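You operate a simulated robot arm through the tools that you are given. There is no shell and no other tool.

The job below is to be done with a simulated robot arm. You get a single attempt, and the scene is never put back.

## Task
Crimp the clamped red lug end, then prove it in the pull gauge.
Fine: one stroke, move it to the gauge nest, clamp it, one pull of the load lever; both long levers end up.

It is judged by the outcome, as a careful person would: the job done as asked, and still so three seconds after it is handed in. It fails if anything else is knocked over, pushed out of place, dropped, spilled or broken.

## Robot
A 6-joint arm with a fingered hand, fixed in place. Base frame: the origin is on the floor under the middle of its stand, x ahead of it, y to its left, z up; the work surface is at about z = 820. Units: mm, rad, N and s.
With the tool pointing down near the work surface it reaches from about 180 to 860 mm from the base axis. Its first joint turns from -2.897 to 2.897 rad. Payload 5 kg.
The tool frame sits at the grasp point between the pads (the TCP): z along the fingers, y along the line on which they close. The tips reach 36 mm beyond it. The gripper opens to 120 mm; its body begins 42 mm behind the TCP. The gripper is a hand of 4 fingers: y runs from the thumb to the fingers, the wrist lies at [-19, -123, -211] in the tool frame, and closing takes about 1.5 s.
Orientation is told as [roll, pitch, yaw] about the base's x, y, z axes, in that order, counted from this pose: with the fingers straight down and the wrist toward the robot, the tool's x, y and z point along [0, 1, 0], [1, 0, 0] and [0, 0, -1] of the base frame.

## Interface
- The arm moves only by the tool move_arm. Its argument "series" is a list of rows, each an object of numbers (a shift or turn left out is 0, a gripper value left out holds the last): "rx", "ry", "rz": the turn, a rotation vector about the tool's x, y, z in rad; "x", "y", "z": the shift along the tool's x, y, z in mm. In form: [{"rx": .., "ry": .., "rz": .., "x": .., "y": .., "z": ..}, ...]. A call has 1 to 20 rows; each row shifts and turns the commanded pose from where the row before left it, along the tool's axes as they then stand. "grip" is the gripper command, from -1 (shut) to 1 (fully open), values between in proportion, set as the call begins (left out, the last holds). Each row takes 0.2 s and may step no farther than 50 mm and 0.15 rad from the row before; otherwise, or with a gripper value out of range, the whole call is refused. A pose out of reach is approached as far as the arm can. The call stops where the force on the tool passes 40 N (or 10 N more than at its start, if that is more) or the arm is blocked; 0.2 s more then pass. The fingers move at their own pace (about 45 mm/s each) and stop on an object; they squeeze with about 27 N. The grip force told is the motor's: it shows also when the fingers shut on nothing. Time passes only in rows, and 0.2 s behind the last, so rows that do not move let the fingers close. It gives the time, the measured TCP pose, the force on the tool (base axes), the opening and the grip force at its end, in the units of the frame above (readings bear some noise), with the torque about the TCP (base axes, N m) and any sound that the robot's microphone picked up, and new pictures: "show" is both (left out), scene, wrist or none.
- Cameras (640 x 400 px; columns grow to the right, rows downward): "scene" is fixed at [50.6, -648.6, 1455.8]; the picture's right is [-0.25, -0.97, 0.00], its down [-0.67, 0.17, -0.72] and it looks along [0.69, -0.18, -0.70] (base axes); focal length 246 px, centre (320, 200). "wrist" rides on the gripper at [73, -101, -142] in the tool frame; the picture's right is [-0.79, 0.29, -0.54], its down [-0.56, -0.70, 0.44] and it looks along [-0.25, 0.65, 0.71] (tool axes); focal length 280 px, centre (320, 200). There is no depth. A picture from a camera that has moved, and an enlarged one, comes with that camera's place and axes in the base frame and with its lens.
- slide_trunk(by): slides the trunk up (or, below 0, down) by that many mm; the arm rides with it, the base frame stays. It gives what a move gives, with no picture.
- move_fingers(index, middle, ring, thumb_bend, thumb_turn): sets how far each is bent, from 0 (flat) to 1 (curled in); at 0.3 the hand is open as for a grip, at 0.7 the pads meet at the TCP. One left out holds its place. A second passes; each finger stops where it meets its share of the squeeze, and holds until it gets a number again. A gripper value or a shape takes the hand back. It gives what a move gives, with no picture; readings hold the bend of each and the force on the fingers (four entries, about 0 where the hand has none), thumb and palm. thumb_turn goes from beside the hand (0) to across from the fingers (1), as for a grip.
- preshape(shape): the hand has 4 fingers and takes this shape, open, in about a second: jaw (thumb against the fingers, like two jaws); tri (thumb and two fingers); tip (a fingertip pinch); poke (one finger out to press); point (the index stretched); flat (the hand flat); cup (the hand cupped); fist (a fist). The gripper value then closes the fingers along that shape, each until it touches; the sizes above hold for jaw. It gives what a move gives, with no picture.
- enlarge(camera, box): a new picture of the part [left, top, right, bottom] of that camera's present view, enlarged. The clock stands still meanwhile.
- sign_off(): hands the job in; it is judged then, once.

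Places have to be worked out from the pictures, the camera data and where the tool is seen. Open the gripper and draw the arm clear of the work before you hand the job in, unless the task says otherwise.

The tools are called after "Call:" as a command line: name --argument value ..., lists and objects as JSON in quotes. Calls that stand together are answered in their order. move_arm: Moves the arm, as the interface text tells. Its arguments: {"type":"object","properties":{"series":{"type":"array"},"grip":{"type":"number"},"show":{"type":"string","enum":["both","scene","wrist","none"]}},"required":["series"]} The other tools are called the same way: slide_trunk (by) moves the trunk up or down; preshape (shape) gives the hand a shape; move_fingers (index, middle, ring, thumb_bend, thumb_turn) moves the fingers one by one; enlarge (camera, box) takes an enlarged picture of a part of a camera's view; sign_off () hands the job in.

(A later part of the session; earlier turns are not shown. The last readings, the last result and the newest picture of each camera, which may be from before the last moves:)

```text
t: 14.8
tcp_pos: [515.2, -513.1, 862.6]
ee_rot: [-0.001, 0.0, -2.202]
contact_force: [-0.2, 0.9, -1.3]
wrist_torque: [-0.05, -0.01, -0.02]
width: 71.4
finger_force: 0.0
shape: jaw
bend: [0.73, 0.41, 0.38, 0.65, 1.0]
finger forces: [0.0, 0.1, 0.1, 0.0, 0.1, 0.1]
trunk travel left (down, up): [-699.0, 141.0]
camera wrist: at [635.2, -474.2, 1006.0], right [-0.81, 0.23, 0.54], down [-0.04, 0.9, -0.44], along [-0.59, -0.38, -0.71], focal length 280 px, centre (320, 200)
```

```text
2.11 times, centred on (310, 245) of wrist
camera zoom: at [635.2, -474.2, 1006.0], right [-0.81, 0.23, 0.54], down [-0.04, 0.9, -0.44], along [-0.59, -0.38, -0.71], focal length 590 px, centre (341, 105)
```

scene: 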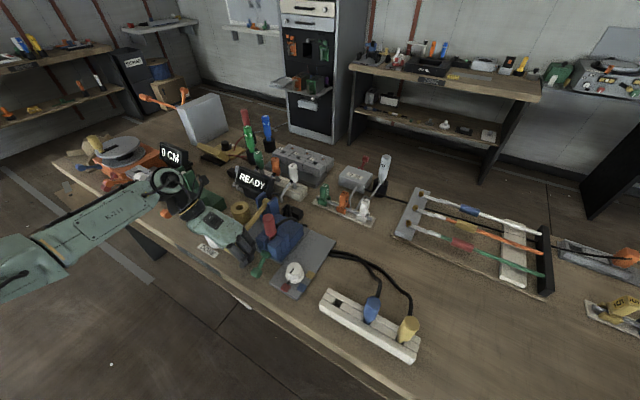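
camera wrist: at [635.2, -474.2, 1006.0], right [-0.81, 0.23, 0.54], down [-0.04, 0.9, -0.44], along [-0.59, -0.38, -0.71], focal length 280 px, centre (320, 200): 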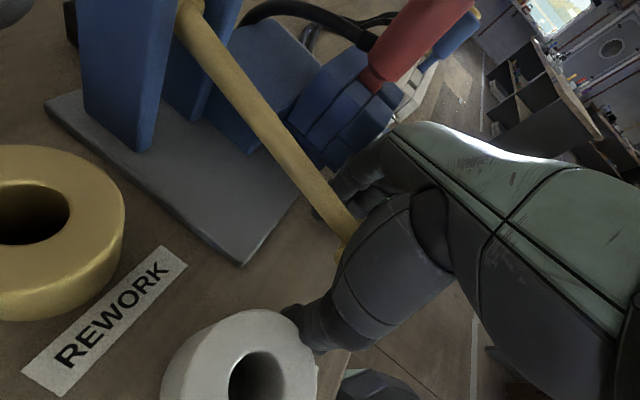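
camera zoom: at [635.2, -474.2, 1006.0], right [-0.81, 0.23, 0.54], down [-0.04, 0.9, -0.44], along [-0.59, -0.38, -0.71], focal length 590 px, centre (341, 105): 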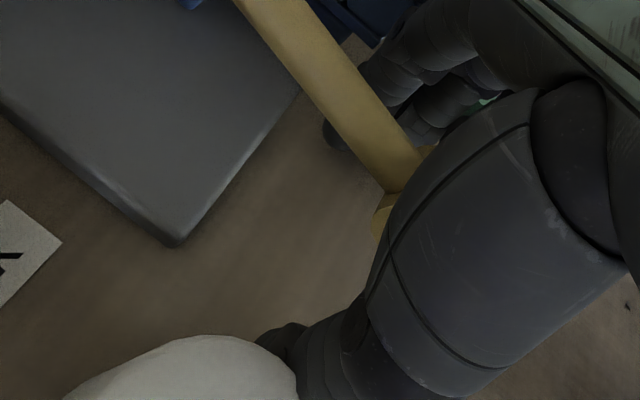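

The lever stays put when released. I raise the hand straight up clear of the knob, then shut the fingers so I can press the knob from above to finish the same stroke.

Call:
move_arm --series '[{"z": -20}, {"z": -20}, {"z": -20}, {"z": -25}, {}]' --show "none"

Call:
move_arm --series '[{}, {}, {}, {}, {}, {}, {}, {}]' --grip -1 --show "both"

Call:
enlarge --camera "wrist" --box '[200, 100, 400, 340]'

```text
t: 16.0
tcp_pos: [515.5, -514.2, 946.2]
ee_rot: [-0.002, -0.002, -2.202]
contact_force: [0.0, -0.6, 0.7]
wrist_torque: [-0.01, -0.03, 0.02]
width: 71.5
finger_force: 0.0
shape: jaw
bend: [0.73, 0.41, 0.38, 0.65, 1.0]
finger forces: [0.1, 0.0, 0.1, 0.0, 0.0, 0.1]
trunk travel left (down, up): [-699.0, 141.0]
```

```text
t: 17.8
tcp_pos: [516.6, -515.1, 946.3]
ee_rot: [0.0, -0.001, -2.201]
contact_force: [-0.2, -0.7, -0.3]
wrist_torque: [0.07, -0.02, 0.01]
width: 0.0
finger_force: 27.2
shape: jaw
bend: [0.7, 0.7, 0.7, 0.56, 1.0]
finger forces: [0.0, 0.1, 0.0, 0.1, 0.0, 0.0]
trunk travel left (down, up): [-699.0, 141.0]
camera wrist: at [634.8, -474.5, 1089.0], right [-0.81, 0.23, 0.54], down [-0.04, 0.9, -0.44], along [-0.59, -0.38, -0.71], focal length 280 px, centre (320, 200)
```

scene: 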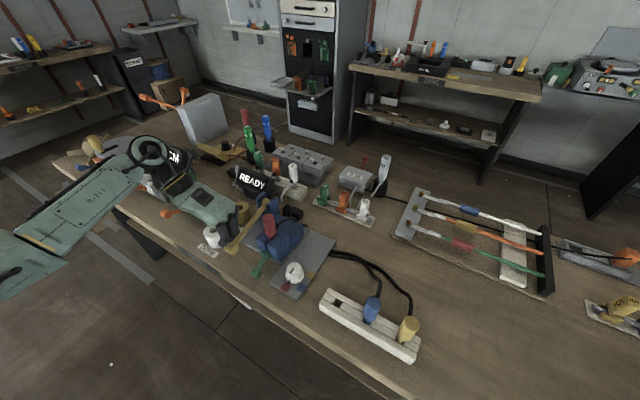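
wrist: 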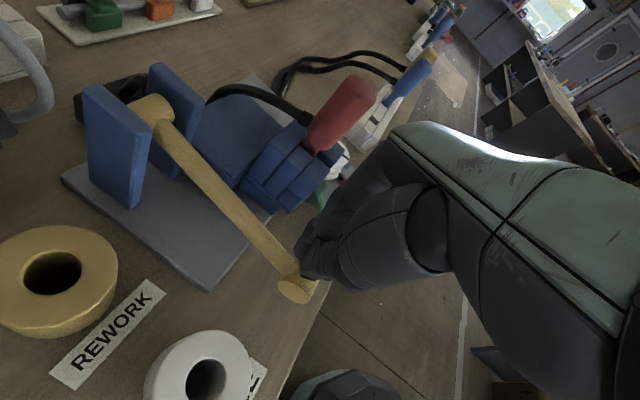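

```text
1.67 times, centred on (300, 220) of wrist
camera zoom: at [634.8, -474.5, 1089.0], right [-0.81, 0.23, 0.54], down [-0.04, 0.9, -0.44], along [-0.59, -0.38, -0.71], focal length 467 px, centre (353, 167)
```

zoom: 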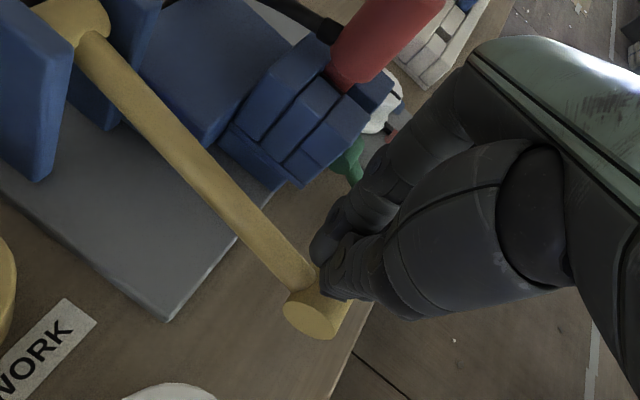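

The knob now reads about (501,−508,865), i.e. roughly −15° with further travel possible; my earlier e2 path was about 15 mm off. I centre the closed fingertips over the knob and press down gently.

Call:
move_arm --series '[{"x": -8, "y": 1.5}, {"x": -8, "y": 1.5}, {"z": 15}, {"z": 8}, {"z": 5}, {"z": 5}]' --show "both"

Call:
enlarge --camera "wrist" --box '[200, 100, 400, 340]'

```text
t: 19.2
tcp_pos: [500.8, -506.0, 914.6]
ee_rot: [0.0, -0.001, -2.2]
contact_force: [-0.7, -0.1, 1.5]
wrist_torque: [0.02, 0.0, 0.02]
width: 0.0
finger_force: 27.1
shape: jaw
bend: [0.7, 0.7, 0.7, 0.56, 1.0]
finger forces: [0.0, 0.0, 0.0, 0.0, 0.0, 0.0]
trunk travel left (down, up): [-699.0, 141.0]
camera wrist: at [620.3, -467.1, 1057.4], right [-0.81, 0.23, 0.54], down [-0.04, 0.9, -0.44], along [-0.59, -0.38, -0.71], focal length 280 px, centre (320, 200)
```

scene: 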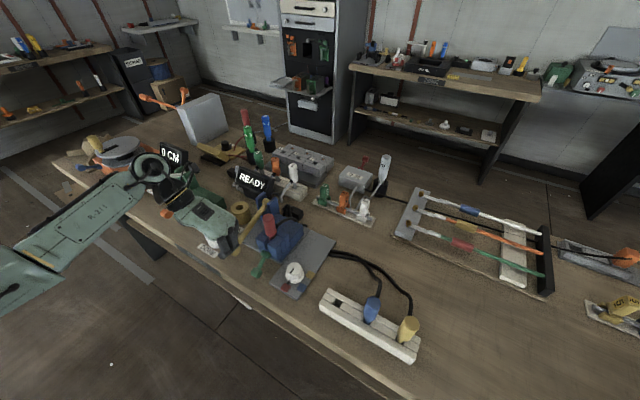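
wrist: 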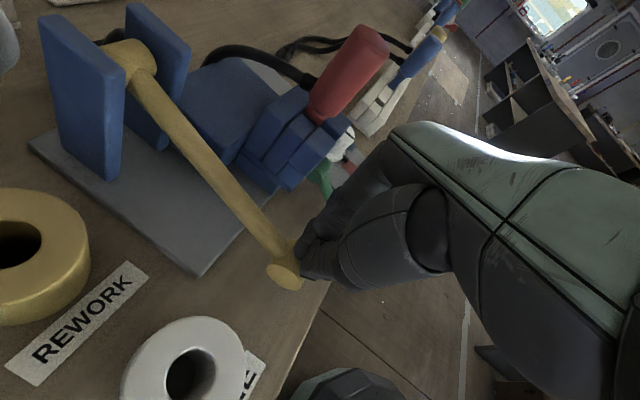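

```text
1.67 times, centred on (300, 220) of wrist
camera zoom: at [620.3, -467.1, 1057.4], right [-0.81, 0.23, 0.54], down [-0.04, 0.9, -0.44], along [-0.59, -0.38, -0.71], focal length 467 px, centre (353, 167)
```

zoom: 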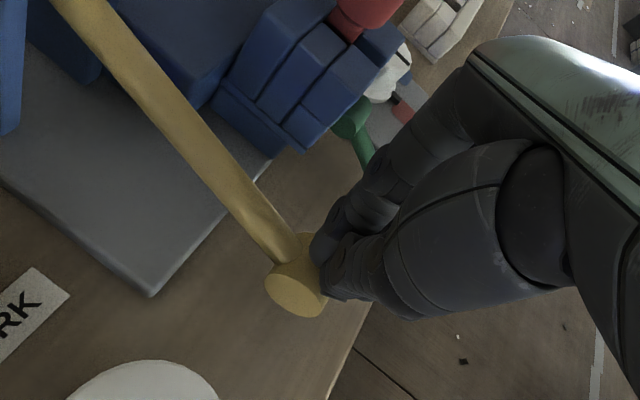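

No contact yet (1.5 N). I keep pressing downward in 5 mm steps.

Call:
move_arm --series '[{"x": 2, "z": 5}, {"z": 5}, {"x": 1, "z": 5}, {"x": 1, "z": 4}]' --show "wrist"

Call:
enlarge --camera "wrist" --box '[200, 100, 400, 340]'

```text
t: 19.9
tcp_pos: [506.5, -510.6, 913.3]
ee_rot: [0.017, -0.008, -2.201]
contact_force: [-2.5, 3.4, 23.7]
wrist_torque: [0.26, -0.02, 0.04]
width: 0.0
finger_force: 27.0
shape: jaw
bend: [0.7, 0.7, 0.7, 0.57, 1.0]
finger forces: [0.0, 0.0, 0.1, 0.1, 0.0, 0.1]
trunk travel left (down, up): [-699.0, 141.0]
stopped in row 3: the force on the tool passed its limit at 44 N (the readings are from after the stop); the commanded pose is now the measured one
camera wrist: at [623.9, -469.5, 1056.8], right [-0.81, 0.24, 0.53], down [-0.04, 0.89, -0.46], along [-0.58, -0.39, -0.71], focal length 280 px, centre (320, 200)
```

wrist: 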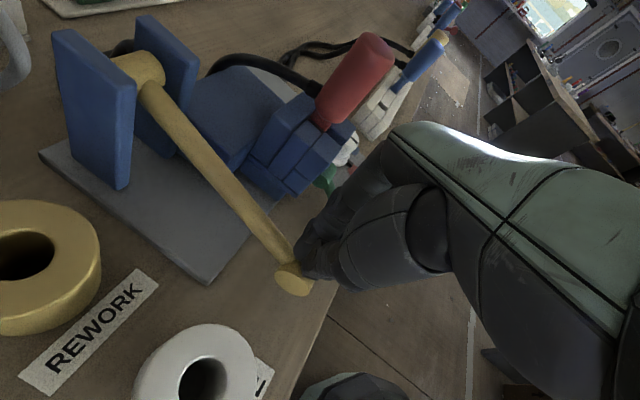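

```text
1.67 times, centred on (300, 220) of wrist
camera zoom: at [623.9, -469.5, 1056.8], right [-0.81, 0.24, 0.53], down [-0.04, 0.89, -0.46], along [-0.58, -0.39, -0.71], focal length 467 px, centre (353, 167)
```

zoom: 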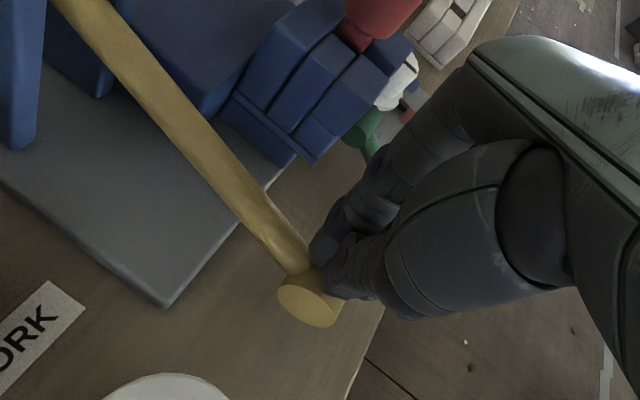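

The knob did not yield at 44 N, so the lever looks to be on its lower stop (about −20°). I press once more slowly to confirm it does not move any further.

Call:
move_arm --series '[{"z": 1.5}, {"z": 1.5}, {"z": 1.5}, {"z": 1.5}, {"z": 1.5}, {"z": 1.5}]' --show "both"

Call:
enlarge --camera "scene" --box '[180, 150, 340, 290]'

```text
t: 20.6
tcp_pos: [507.6, -513.7, 914.0]
ee_rot: [0.025, -0.009, -2.202]
contact_force: [-3.8, 6.2, 20.7]
wrist_torque: [0.42, 0.09, -0.01]
width: 0.0
finger_force: 27.4
shape: jaw
bend: [0.7, 0.7, 0.7, 0.57, 1.0]
finger forces: [0.0, 0.0, 0.0, 0.1, 0.0, 0.1]
trunk travel left (down, up): [-699.0, 141.0]
stopped in row 3: the force on the tool passed its limit at 41 N (the readings are from after the stop); the commanded pose is now the measured one
camera wrist: at [625.3, -471.1, 1056.5], right [-0.81, 0.24, 0.53], down [-0.03, 0.89, -0.46], along [-0.58, -0.4, -0.71], focal length 280 px, centre (320, 200)
```

scene: 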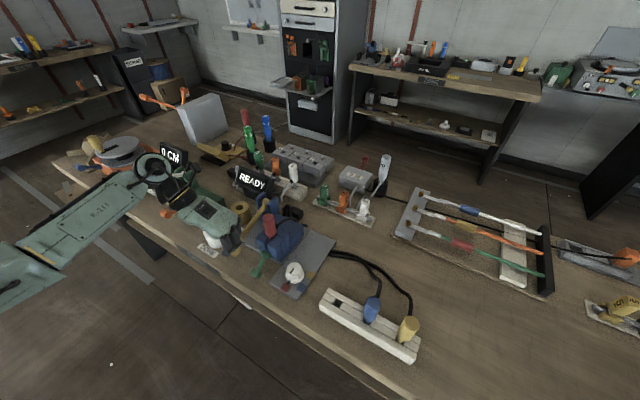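
wrist: 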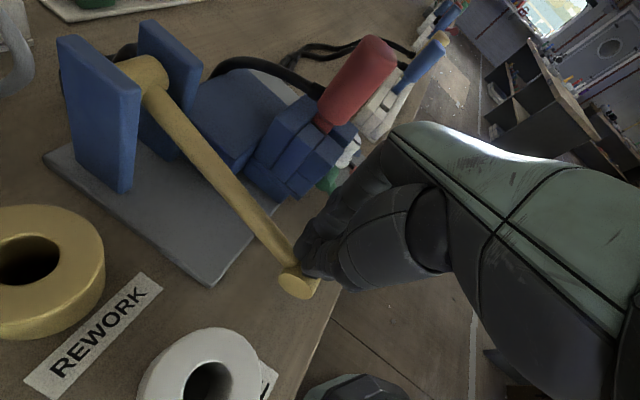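

```text
2.86 times, centred on (260, 220) of scene
camera zoom: at [50.6, -648.6, 1455.8], right [-0.25, -0.97, 0.0], down [-0.67, 0.17, -0.72], along [0.69, -0.18, -0.7], focal length 702 px, centre (491, 143)
```

zoom: 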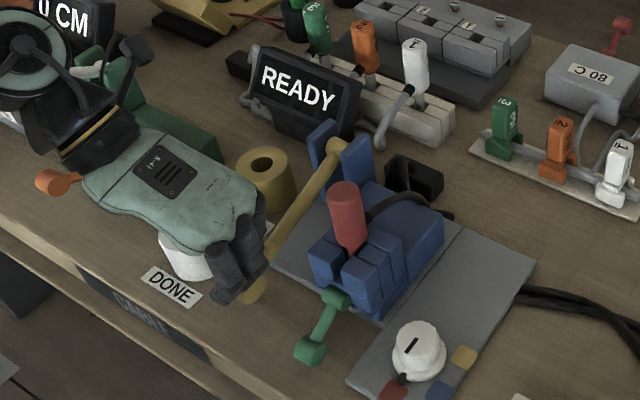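

The lever is firmly on its lower stop (41 N, no movement), so the down-stroke is complete. I rise off the knob, level the tool and reopen to regrip it for the return.

Call:
move_arm --series '[{"z": -15}, {"z": -20, "rx": -0.025, "ry": 0.0075}, {"z": -20}, {}, {}, {}, {}]' --grip 0.2 --show "both"

Call:
enlarge --camera "wrist" --box '[200, 150, 400, 340]'

Call:
enlarge --camera "scene" --box '[180, 170, 308, 270]'

```text
t: 22.2
tcp_pos: [509.6, -511.5, 965.5]
ee_rot: [0.026, -0.034, -2.2]
contact_force: [0.0, 0.2, 0.4]
wrist_torque: [-0.02, -0.01, -0.03]
width: 71.8
finger_force: 0.1
shape: jaw
bend: [0.73, 0.41, 0.38, 0.65, 1.0]
finger forces: [0.0, 0.0, 0.1, 0.0, 0.0, 0.0]
trunk travel left (down, up): [-699.0, 141.0]
camera wrist: at [627.8, -466.3, 1105.0], right [-0.81, 0.25, 0.53], down [-0.04, 0.88, -0.48], along [-0.59, -0.41, -0.7], focal length 280 px, centre (320, 200)
```

scene: 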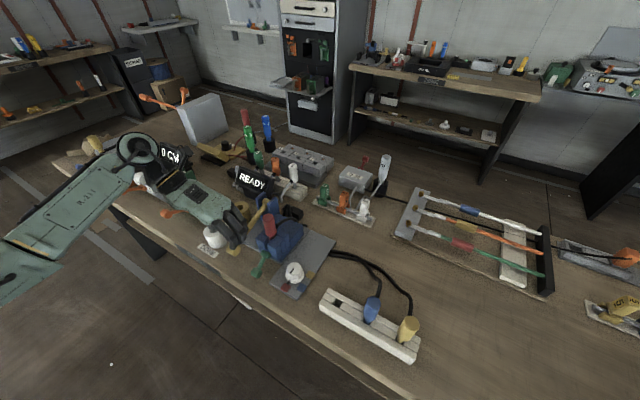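
wrist: 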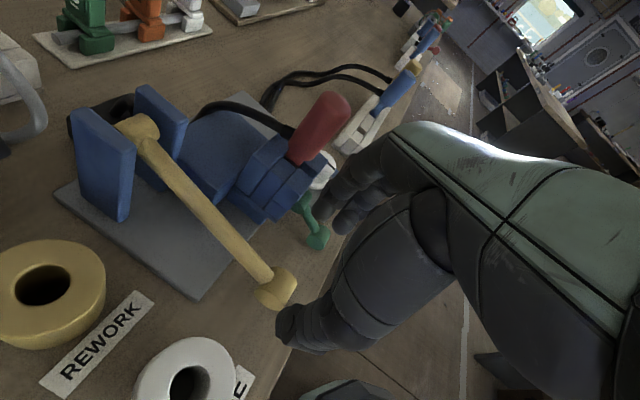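

```text
2.11 times, centred on (300, 245) of wrist
camera zoom: at [627.8, -466.3, 1105.0], right [-0.81, 0.25, 0.53], down [-0.04, 0.88, -0.48], along [-0.59, -0.41, -0.7], focal length 590 px, centre (362, 105)
```

zoom: 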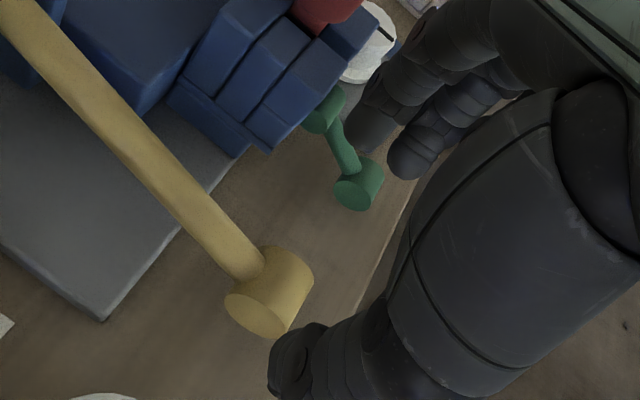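

```text
4.00 times, centred on (244, 220) of scene
camera zoom: at [50.6, -648.6, 1455.8], right [-0.25, -0.97, 0.0], down [-0.67, 0.17, -0.72], along [0.69, -0.18, -0.7], focal length 982 px, centre (624, 120)
```

zoom: 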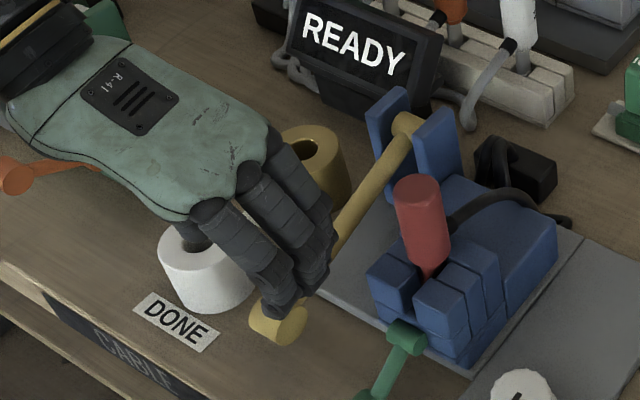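

I now understand the roll/pitch convention (roll about tool y, pitch about tool x) and correct the tilt. The knob triangulates to (505,−510,861), the arc radius is ≈168 about z≈918. I descend around it and close.

Call:
move_arm --series '[{"rx": 0.034, "ry": -0.026, "x": -6, "y": -0.6}, {"z": 30}, {"z": 30}, {"z": 25}, {"z": 11}, {}]' --grip 0.2 --show "wrist"

Call:
enlarge --camera "wrist" --box '[220, 150, 400, 340]'

```text
t: 23.6
tcp_pos: [505.1, -507.4, 868.7]
ee_rot: [0.001, 0.001, -2.202]
contact_force: [0.7, 0.1, -1.0]
wrist_torque: [0.0, -0.01, 0.03]
width: 71.7
finger_force: 0.0
shape: jaw
bend: [0.73, 0.41, 0.38, 0.65, 1.0]
finger forces: [0.1, 0.0, 0.0, 0.0, 0.1, 0.1]
trunk travel left (down, up): [-699.0, 141.0]
camera wrist: at [623.4, -469.2, 1011.3], right [-0.81, 0.23, 0.54], down [-0.04, 0.9, -0.44], along [-0.59, -0.38, -0.71], focal length 280 px, centre (320, 200)
```

wrist: 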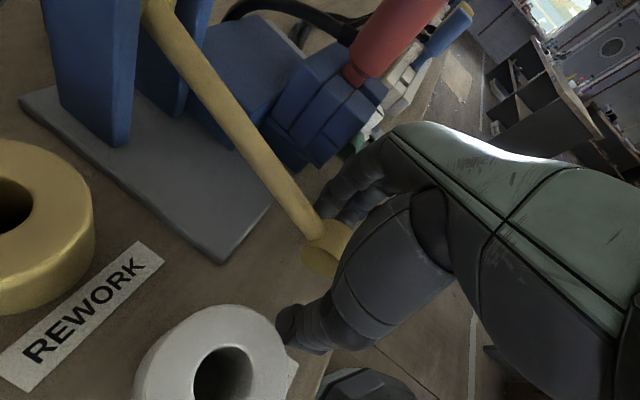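

```text
2.11 times, centred on (310, 245) of wrist
camera zoom: at [623.4, -469.2, 1011.3], right [-0.81, 0.23, 0.54], down [-0.04, 0.9, -0.44], along [-0.59, -0.38, -0.71], focal length 590 px, centre (341, 105)
```

zoom: 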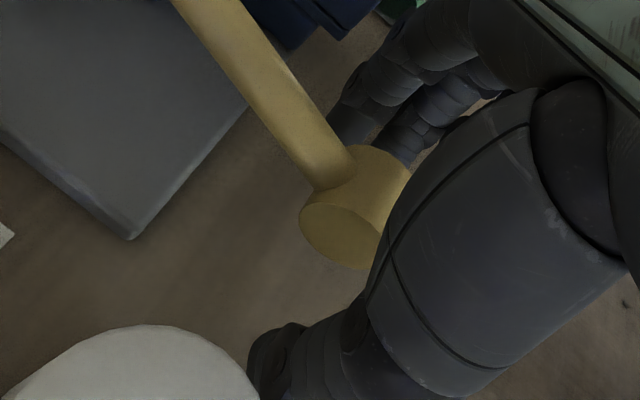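

The knob is centred at the TCP. I close on it.

Call:
move_arm --series '[{}, {}, {}, {}, {}, {}, {}, {}]' --grip -1 --show "wrist"

```text
t: 25.4
tcp_pos: [505.5, -508.0, 868.5]
ee_rot: [0.001, 0.0, -2.201]
contact_force: [1.4, 8.5, -3.6]
wrist_torque: [0.07, 0.05, -0.07]
width: 32.9
finger_force: 26.8
shape: jaw
bend: [0.75, 0.63, 0.61, 0.76, 1.0]
finger forces: [11.4, 5.4, 0.0, 0.0, 23.9, 0.0]
trunk travel left (down, up): [-699.0, 141.0]
camera wrist: at [624.0, -468.0, 1011.0], right [-0.81, 0.23, 0.54], down [-0.04, 0.9, -0.44], along [-0.59, -0.38, -0.71], focal length 280 px, centre (320, 200)
```

wrist: 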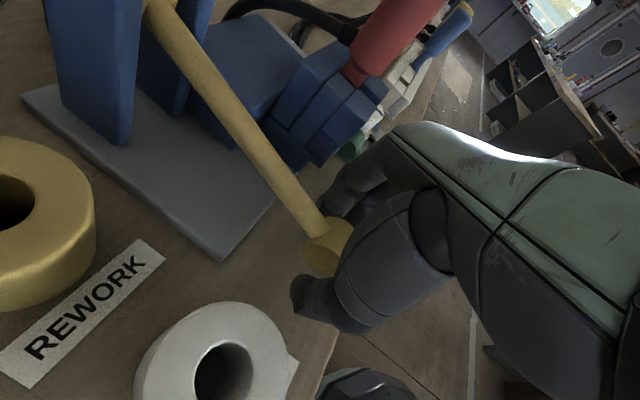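

Grip is balanced again. I lift the lever along the corrected arc.

Call:
move_arm --series '[{"x": -5, "y": -0.8, "z": -16.9}, {"x": -3.4, "y": -0.5, "z": -17.2}, {"x": -1.5, "y": -0.2, "z": -17.5}, {"x": 0.3, "y": 0, "z": -17.6}, {"x": 2.2, "y": 0.3, "z": -17.5}]' --show "wrist"

```text
t: 26.6
tcp_pos: [499.7, -502.1, 955.6]
ee_rot: [-0.001, 0.0, -2.2]
contact_force: [5.8, -0.9, -4.8]
wrist_torque: [0.2, 0.01, 0.25]
width: 31.1
finger_force: 27.1
shape: jaw
bend: [0.75, 0.73, 0.61, 0.78, 1.0]
finger forces: [19.5, 0.7, 0.1, 0.0, 17.6, 0.0]
trunk travel left (down, up): [-699.0, 141.0]
camera wrist: at [618.5, -462.7, 1098.5], right [-0.81, 0.23, 0.54], down [-0.04, 0.9, -0.44], along [-0.59, -0.38, -0.71], focal length 280 px, centre (320, 200)
```

wrist: 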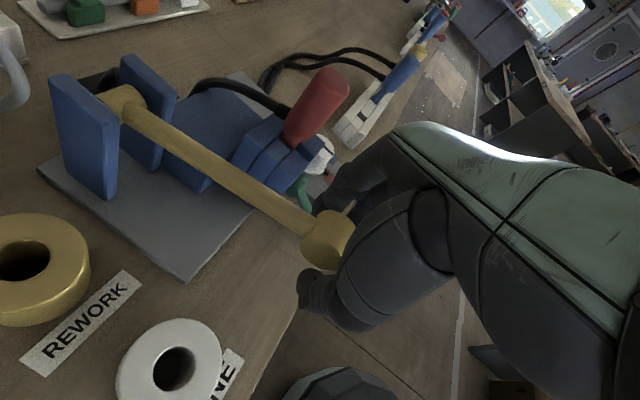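

The lever is following up. I continue to its upper stop.

Call:
move_arm --series '[{"x": 3.9, "y": 0.6, "z": -17.1}, {"x": 5.6, "y": 0.9, "z": -16.6}, {"x": 6.5, "y": 1.0, "z": -14}]' --show "both"

```text
t: 27.4
tcp_pos: [510.6, -514.8, 999.8]
ee_rot: [-0.006, 0.002, -2.201]
contact_force: [4.5, 1.2, -12.6]
wrist_torque: [0.3, -0.01, 0.32]
width: 30.2
finger_force: 26.9
shape: jaw
bend: [0.75, 0.73, 0.61, 0.79, 1.0]
finger forces: [18.9, 0.0, 0.0, 0.0, 18.6, 0.0]
trunk travel left (down, up): [-699.0, 141.0]
camera wrist: at [629.4, -475.2, 1142.2], right [-0.81, 0.23, 0.55], down [-0.04, 0.9, -0.44], along [-0.59, -0.38, -0.71], focal length 280 px, centre (320, 200)
```

scene: 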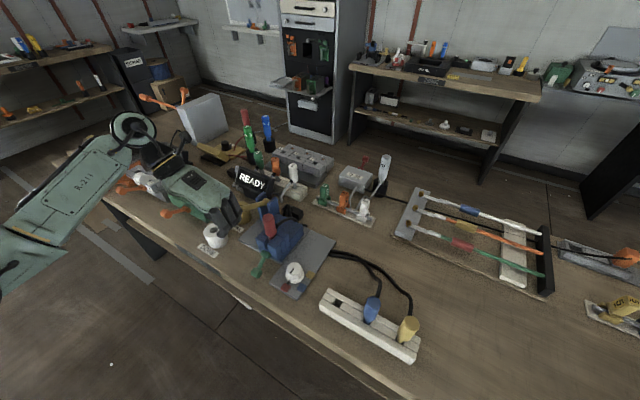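
wrist: 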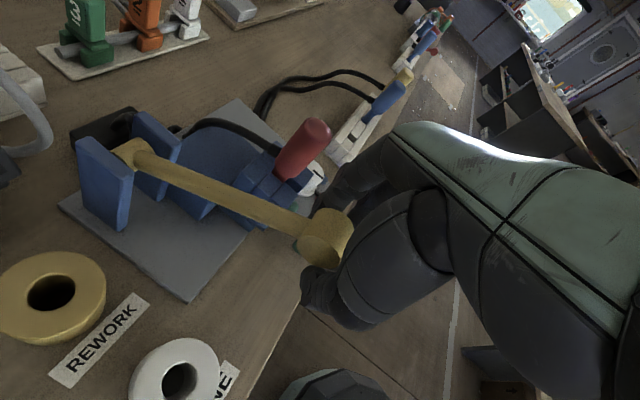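

Resistance is rising (−12.6 N), so the lever is near its upper stop. I nudge it a few more millimetres to be sure.

Call:
move_arm --series '[{"x": 2, "y": 0.3, "z": -4}, {"x": 2, "y": 0.3, "z": -4}]' --show "wrist"

Call:
enlarge --camera "wrist" --box '[60, 100, 380, 300]'

```text
t: 28.1
tcp_pos: [509.9, -514.2, 1001.9]
ee_rot: [-0.02, 0.006, -2.201]
contact_force: [1.5, -0.1, -17.5]
wrist_torque: [0.04, 0.08, 0.31]
width: 29.6
finger_force: 26.9
shape: jaw
bend: [0.75, 0.73, 0.61, 0.78, 1.0]
finger forces: [19.3, 0.1, 0.0, 0.1, 20.5, 0.0]
trunk travel left (down, up): [-699.0, 141.0]
stopped in row 2: the force on the tool passed its limit at 41 N (the readings are from after the stop); the commanded pose is now the measured one
camera wrist: at [630.5, -477.3, 1143.0], right [-0.8, 0.22, 0.56], down [-0.05, 0.9, -0.43], along [-0.6, -0.37, -0.71], focal length 280 px, centre (320, 200)
```

wrist: 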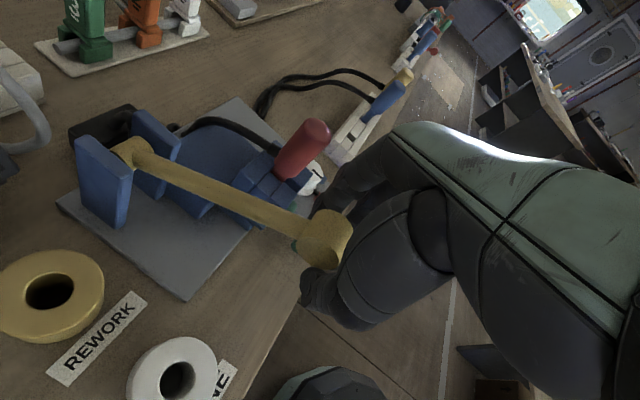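

```text
2.00 times, centred on (220, 200) of wrist
camera zoom: at [630.5, -477.3, 1143.0], right [-0.8, 0.22, 0.56], down [-0.05, 0.9, -0.43], along [-0.6, -0.37, -0.71], focal length 561 px, centre (520, 200)
```

zoom: 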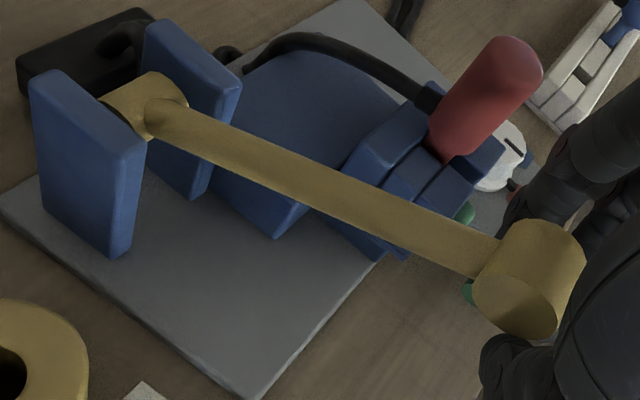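

The lever is firmly against its upper stop. I release it and rise clear, levelling the tool.

Call:
move_arm --series '[{"z": 2}, {}, {}, {}, {}, {"z": -30, "ry": 0.02, "rx": -0.006}, {"z": -35}, {"z": -35}]' --grip 0.3 --show "both"

Call:
enlarge --camera "wrist" --box '[60, 150, 380, 350]'

Call:
enlarge --camera "scene" --box '[180, 150, 340, 290]'

```text
t: 29.9
tcp_pos: [511.0, -512.9, 1102.3]
ee_rot: [0.007, -0.005, -2.201]
contact_force: [0.4, 0.5, -0.6]
wrist_torque: [-0.01, 0.01, 0.03]
width: 77.6
finger_force: 0.0
shape: jaw
bend: [0.28, 0.39, 0.36, 0.63, 1.0]
finger forces: [0.0, 0.1, 0.1, 0.0, 0.0, 0.0]
trunk travel left (down, up): [-699.0, 141.0]
camera wrist: at [629.0, -473.0, 1245.9], right [-0.81, 0.24, 0.54], down [-0.04, 0.89, -0.45], along [-0.59, -0.38, -0.71], focal length 280 px, centre (320, 200)
```

scene: 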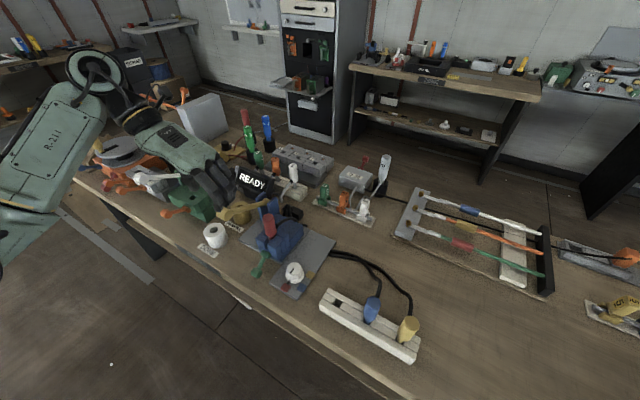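
wrist: 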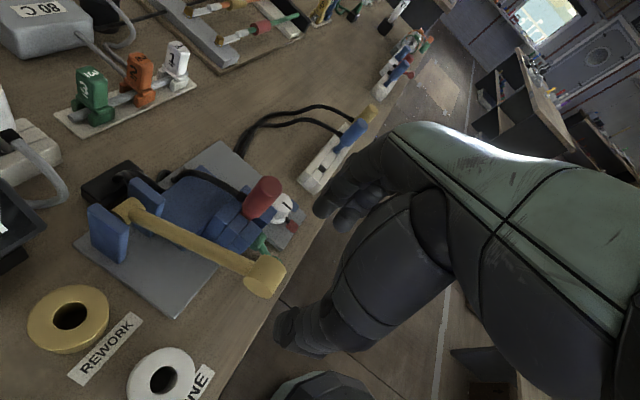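

```text
2.00 times, centred on (220, 250) of wrist
camera zoom: at [629.0, -473.0, 1245.9], right [-0.81, 0.24, 0.54], down [-0.04, 0.89, -0.45], along [-0.59, -0.38, -0.71], focal length 561 px, centre (520, 100)
```

zoom: 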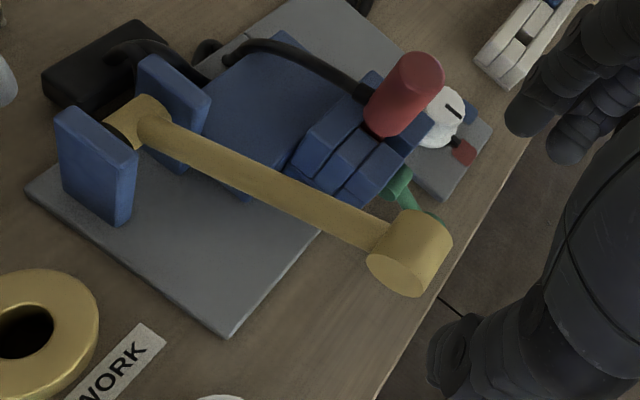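

```text
2.86 times, centred on (260, 220) of scene
camera zoom: at [50.6, -648.6, 1455.8], right [-0.25, -0.97, 0.0], down [-0.67, 0.17, -0.72], along [0.69, -0.18, -0.7], focal length 702 px, centre (491, 143)
```

zoom: 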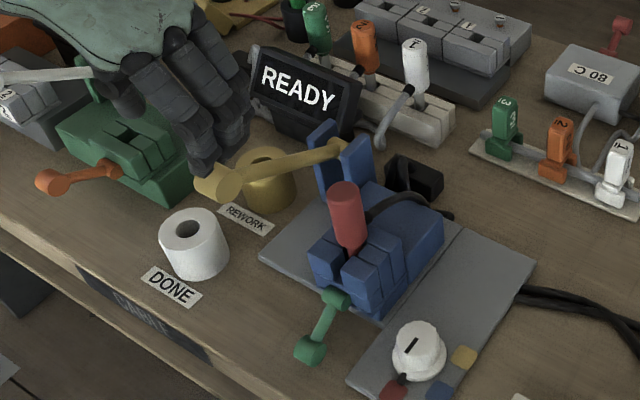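

The gold lever is back exactly at its original up position. Next is the green clamp lever (knob ≈(426,−567,845)); I rotate the hand to yaw ≈ +0.5 so that the palm comes from the free right side, staying high.

Call:
move_arm --series '[{"rz": -0.143}, {"rz": -0.143}, {"rz": -0.143}, {"rz": -0.143}, {"rz": -0.143}, {"rz": -0.143}, {"rz": -0.143}, {"rz": -0.143}, {"rz": -0.143}, {"rz": -0.143}, {"rz": -0.143}, {"rz": -0.143}, {"rz": -0.143}, {"rz": -0.143}, {"rz": -0.143}, {"rz": -0.143}, {"rz": -0.143}, {"rz": -0.143}, {"rz": -0.143}]' --show "both"

```text
t: 33.9
tcp_pos: [510.0, -514.3, 1102.6]
ee_rot: [-0.007, -0.003, 0.518]
contact_force: [1.3, -1.1, -0.2]
wrist_torque: [-0.02, -0.02, 0.01]
width: 77.7
finger_force: 0.0
shape: jaw
bend: [0.28, 0.39, 0.36, 0.63, 1.0]
finger forces: [0.0, 0.0, 0.0, 0.1, 0.0, 0.0]
trunk travel left (down, up): [-699.0, 141.0]
camera wrist: at [386.1, -501.1, 1244.8], right [0.64, -0.54, 0.55], down [-0.33, -0.84, -0.44], along [0.7, 0.1, -0.71], focal length 280 px, centre (320, 200)
```

scene: 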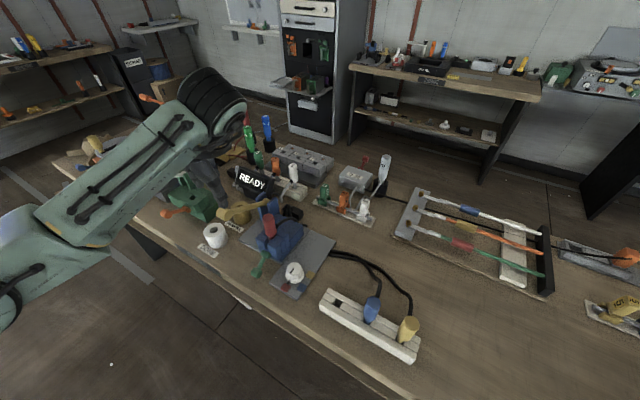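
wrist: 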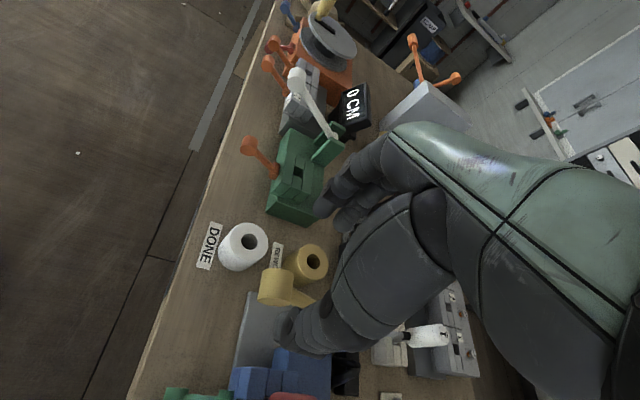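

Yaw 0.52 is reachable. I move above the green clamp knob and come down part of the way to look.

Call:
move_arm --series '[{"x": -1, "y": -25}, {"x": -1, "y": -25}, {"x": -1, "y": -25}, {"x": -0.6, "y": -24.2}, {"z": 30}, {"z": 30}, {"z": 30}, {}]' --show "both"

Call:
enlarge --camera "wrist" --box '[200, 150, 440, 360]'

```text
t: 35.7
tcp_pos: [426.4, -567.5, 1012.3]
ee_rot: [-0.007, 0.002, 0.514]
contact_force: [-0.4, -0.6, 0.1]
wrist_torque: [-0.02, 0.0, -0.04]
width: 77.5
finger_force: 0.1
shape: jaw
bend: [0.28, 0.39, 0.36, 0.63, 1.0]
finger forces: [0.0, 0.1, 0.0, 0.1, 0.1, 0.0]
trunk travel left (down, up): [-699.0, 141.0]
camera wrist: at [302.1, -552.8, 1154.5], right [0.64, -0.54, 0.55], down [-0.33, -0.83, -0.44], along [0.7, 0.1, -0.71], focal length 280 px, centre (320, 200)
```

scene: 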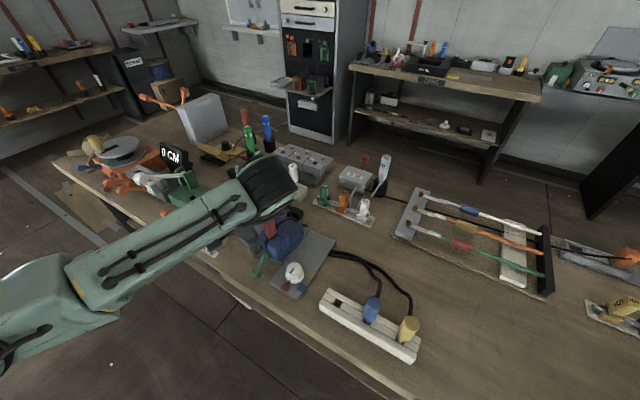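
wrist: 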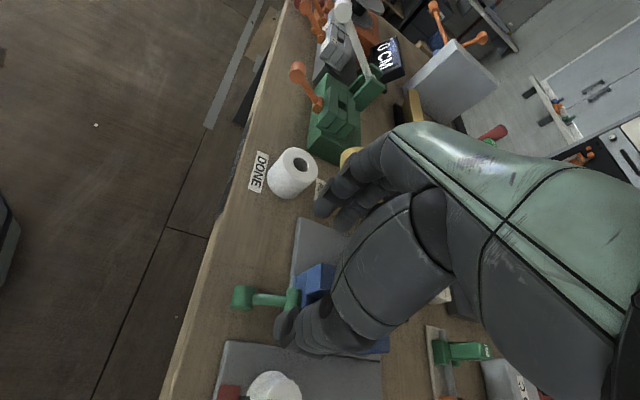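

```text
1.90 times, centred on (320, 255) of wrist
camera zoom: at [302.1, -552.8, 1154.5], right [0.64, -0.54, 0.55], down [-0.33, -0.83, -0.44], along [0.7, 0.1, -0.71], focal length 534 px, centre (320, 95)
```

zoom: 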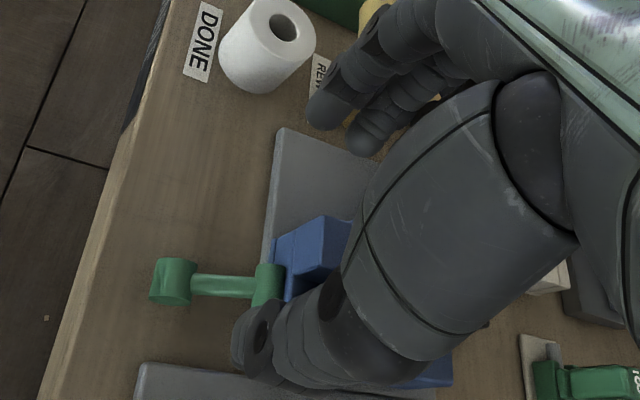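

The red lug's top would come close to the hand here, so I will lean the palm toward the robot, and I want only thumb and index to pinch. I try the fingertip-pinch shape here in free air and look at it.

Call:
preshape --shape "tip"

Call:
enlarge --camera "wrist" --box '[200, 150, 440, 360]'

Call:
enlarge --camera "scene" --box '[200, 160, 360, 300]'

```text
t: 36.6
tcp_pos: [425.7, -568.5, 1012.4]
ee_rot: [-0.007, -0.003, 0.512]
contact_force: [-0.9, 0.0, -0.3]
wrist_torque: [-0.01, 0.07, 0.02]
width: 119.1
finger_force: 0.0
shape: tip
bend: [0.31, 0.98, 0.99, 0.3, 0.98]
finger forces: [1.2, 0.1, 0.1, 0.0, 0.0, 0.1]
trunk travel left (down, up): [-699.0, 141.0]
```

```text
1.90 times, centred on (320, 255) of wrist
camera zoom: at [301.8, -553.1, 1154.6], right [0.64, -0.54, 0.55], down [-0.33, -0.83, -0.44], along [0.7, 0.1, -0.71], focal length 534 px, centre (320, 95)
```

zoom: 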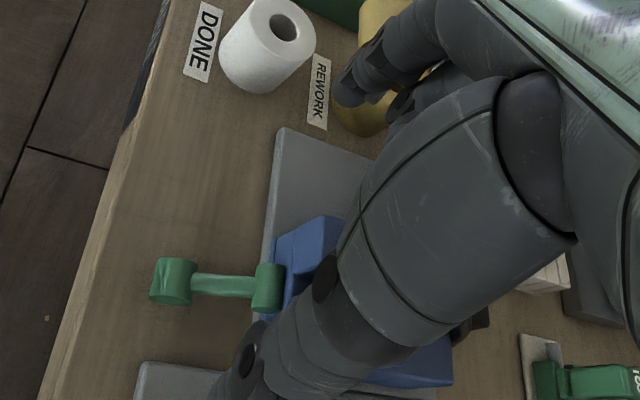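

```text
2.86 times, centred on (280, 230) of scene
camera zoom: at [50.6, -648.6, 1455.8], right [-0.25, -0.97, 0.0], down [-0.67, 0.17, -0.72], along [0.69, -0.18, -0.7], focal length 702 px, centre (434, 114)
```

zoom: 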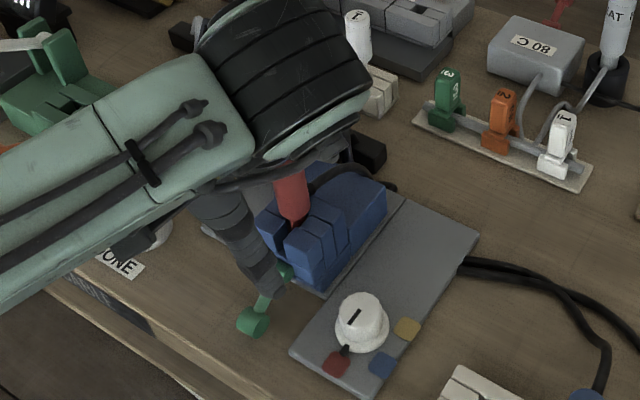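

The tip shape keeps only thumb and index out. I lean the palm back toward the robot (ry −0.35), set a moderate opening and go down partway to check alignment.

Call:
move_arm --series '[{"ry": -0.12}, {"ry": -0.12}, {"ry": -0.11}, {"x": 10.3, "z": 28.2}, {"x": 10.3, "z": 28.2}, {}, {}]' --grip 0.2 --show "both"

Call:
enlarge --camera "wrist" --box '[200, 150, 440, 360]'

Call:
enlarge --camera "scene" --box '[200, 160, 360, 300]'

```text
t: 38.2
tcp_pos: [426.8, -568.2, 952.7]
ee_rot: [-0.358, -0.001, 0.513]
contact_force: [-0.1, -0.7, -0.2]
wrist_torque: [-0.01, 0.01, 0.0]
width: 72.4
finger_force: 0.1
shape: tip
bend: [0.29, 0.98, 0.99, 0.65, 1.0]
finger forces: [0.0, 0.0, 0.1, 0.0, 0.1, 0.0]
trunk travel left (down, up): [-699.0, 141.0]
camera wrist: at [281.0, -514.4, 1060.4], right [0.52, -0.34, 0.78], down [-0.28, -0.94, -0.22], along [0.81, -0.1, -0.58], focal length 280 px, centre (320, 200)
```

scene: 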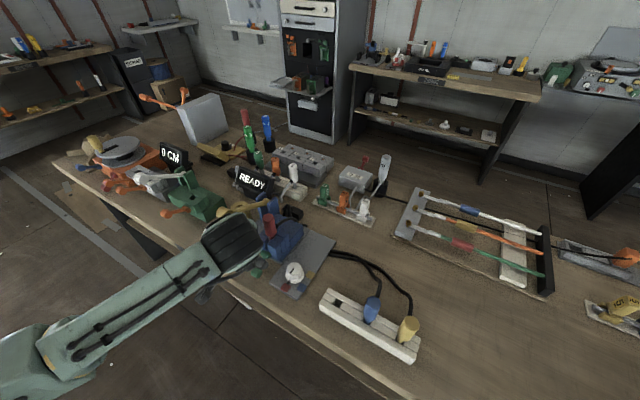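
wrist: 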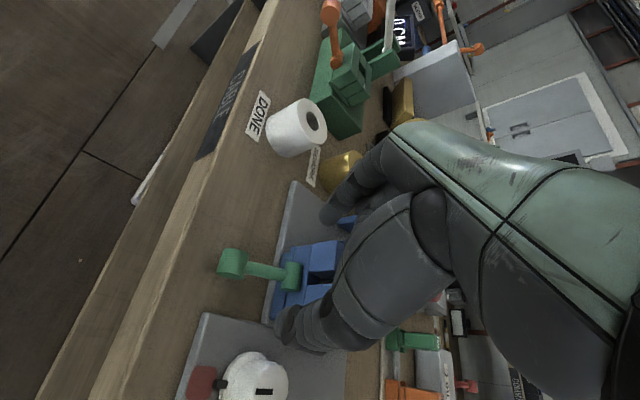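

```text
1.90 times, centred on (320, 255) of wrist
camera zoom: at [281.0, -514.4, 1060.4], right [0.52, -0.34, 0.78], down [-0.28, -0.94, -0.22], along [0.81, -0.1, -0.58], focal length 534 px, centre (320, 95)
```

zoom: 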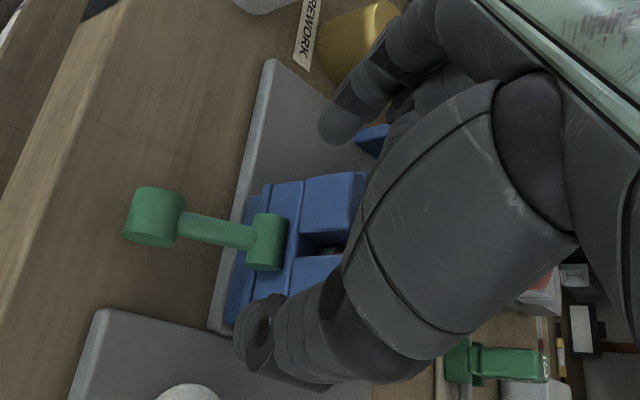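

```text
2.86 times, centred on (280, 230) of scene
camera zoom: at [50.6, -648.6, 1455.8], right [-0.25, -0.97, 0.0], down [-0.67, 0.17, -0.72], along [0.69, -0.18, -0.7], focal length 702 px, centre (434, 114)
```

zoom: 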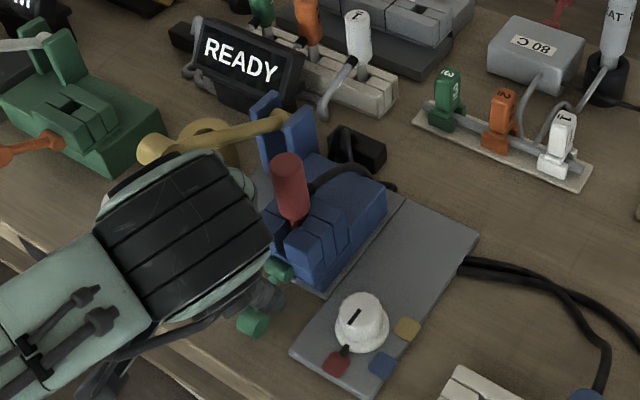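

Triangulation confirms knob (425,−567,845) and hub (457,−598,875). I narrow the opening to ~50 mm and descend around the green knob.

Call:
move_arm --series '[{}, {}, {}, {"x": 9.2, "y": -0.2, "z": 20.5}, {"x": 9.2, "y": -0.2, "z": 20.5}, {"x": 9.2, "y": -0.2, "z": 20.5}, {"x": 4.6, "y": 0, "z": 10.2}, {"x": 4.6, "y": 0, "z": 10.3}, {}]' --grip -0.15 --show "both"

Call:
enlarge --camera "wrist" --box '[200, 150, 440, 360]'

Call:
enlarge --camera "scene" --box '[200, 180, 360, 320]'

```text
t: 40.2
tcp_pos: [422.8, -561.5, 864.5]
ee_rot: [-0.359, -0.003, 0.514]
contact_force: [-1.9, 3.2, 10.4]
wrist_torque: [-0.22, 0.38, -0.16]
width: 52.0
finger_force: 0.0
shape: tip
bend: [0.73, 0.98, 0.99, 0.72, 1.0]
finger forces: [0.0, 0.0, 0.1, 0.1, 11.0, 0.0]
trunk travel left (down, up): [-699.0, 141.0]
camera wrist: at [276.4, -507.8, 972.5], right [0.52, -0.34, 0.79], down [-0.28, -0.94, -0.22], along [0.81, -0.1, -0.58], focal length 280 px, centre (320, 200)
```

scene: 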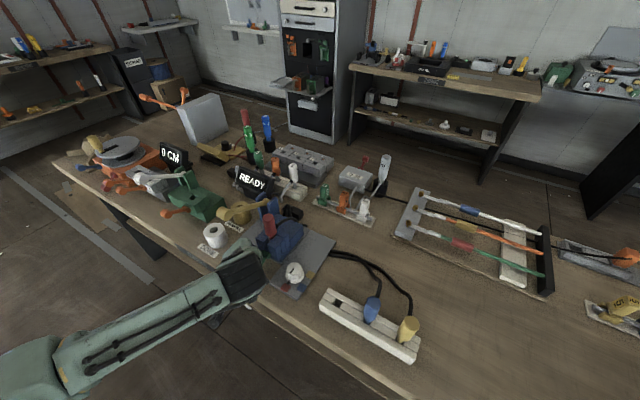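
wrist: 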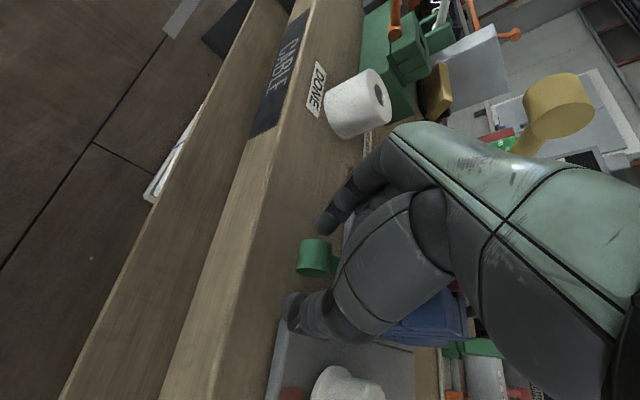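

```text
1.90 times, centred on (320, 255) of wrist
camera zoom: at [276.4, -507.8, 972.5], right [0.52, -0.34, 0.79], down [-0.28, -0.94, -0.22], along [0.81, -0.1, -0.58], focal length 534 px, centre (320, 95)
```

zoom: 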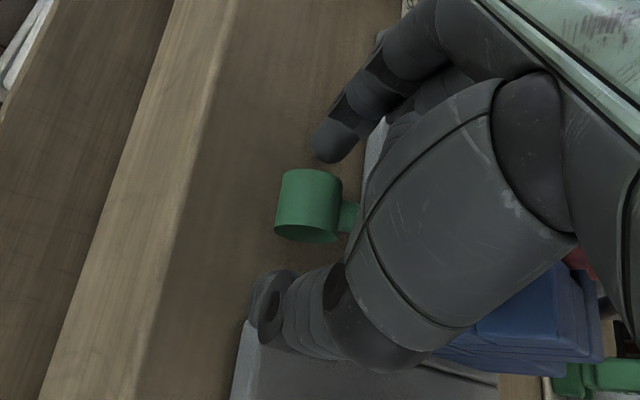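

```text
2.86 times, centred on (280, 250) of scene
camera zoom: at [50.6, -648.6, 1455.8], right [-0.25, -0.97, 0.0], down [-0.67, 0.17, -0.72], along [0.69, -0.18, -0.7], focal length 702 px, centre (434, 57)
```

zoom: 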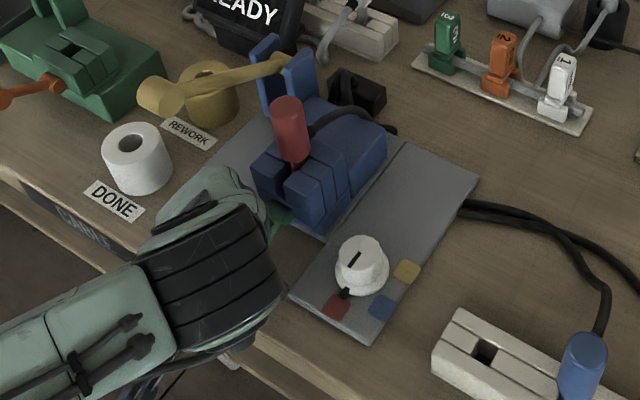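

The thumb tip is resting on the dial plate's corner (11 N). I raise a few millimetres to free it and then close on the knob.

Call:
move_arm --series '[{"x": -1.8, "z": -5}, {}]' --show "none"

Call:
move_arm --series '[{}, {}, {}, {}, {}, {}, {}]' --grip -1 --show "wrist"

Call:
enlarge --camera "wrist" --box '[200, 150, 440, 360]'

```text
t: 40.8
tcp_pos: [422.4, -561.2, 869.2]
ee_rot: [-0.357, -0.003, 0.516]
contact_force: [0.2, 0.6, -0.3]
wrist_torque: [-0.02, 0.04, 0.01]
width: 51.6
finger_force: 0.0
shape: tip
bend: [0.73, 0.98, 0.99, 0.72, 1.0]
finger forces: [0.0, 0.1, 0.0, 0.0, 0.0, 0.0]
trunk travel left (down, up): [-699.0, 141.0]
```

```text
t: 42.4
tcp_pos: [422.3, -562.4, 868.0]
ee_rot: [-0.358, -0.001, 0.514]
contact_force: [-0.2, -3.3, 0.9]
wrist_torque: [-0.07, 0.04, -0.16]
width: 37.9
finger_force: 27.4
shape: tip
bend: [0.73, 1.0, 1.0, 0.74, 1.0]
finger forces: [23.6, 0.1, 0.1, 0.0, 24.9, 0.0]
trunk travel left (down, up): [-699.0, 141.0]
camera wrist: at [276.8, -508.9, 976.6], right [0.52, -0.34, 0.78], down [-0.28, -0.94, -0.22], along [0.81, -0.1, -0.58], focal length 280 px, centre (320, 200)
```

wrist: 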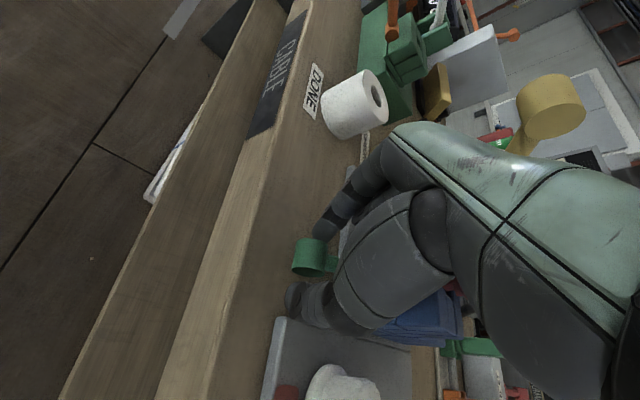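

```text
1.90 times, centred on (320, 255) of wrist
camera zoom: at [276.8, -508.9, 976.6], right [0.52, -0.34, 0.78], down [-0.28, -0.94, -0.22], along [0.81, -0.1, -0.58], focal length 534 px, centre (320, 95)
```

zoom: 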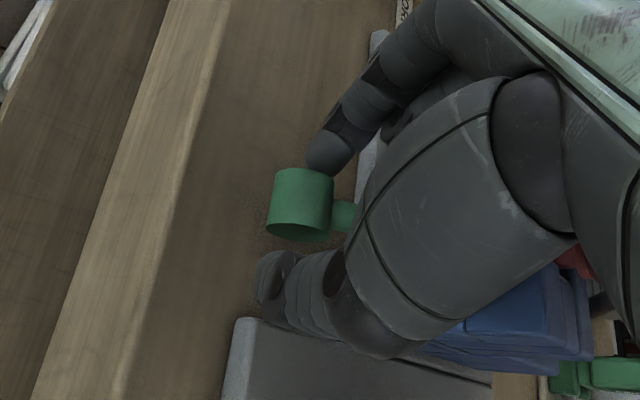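

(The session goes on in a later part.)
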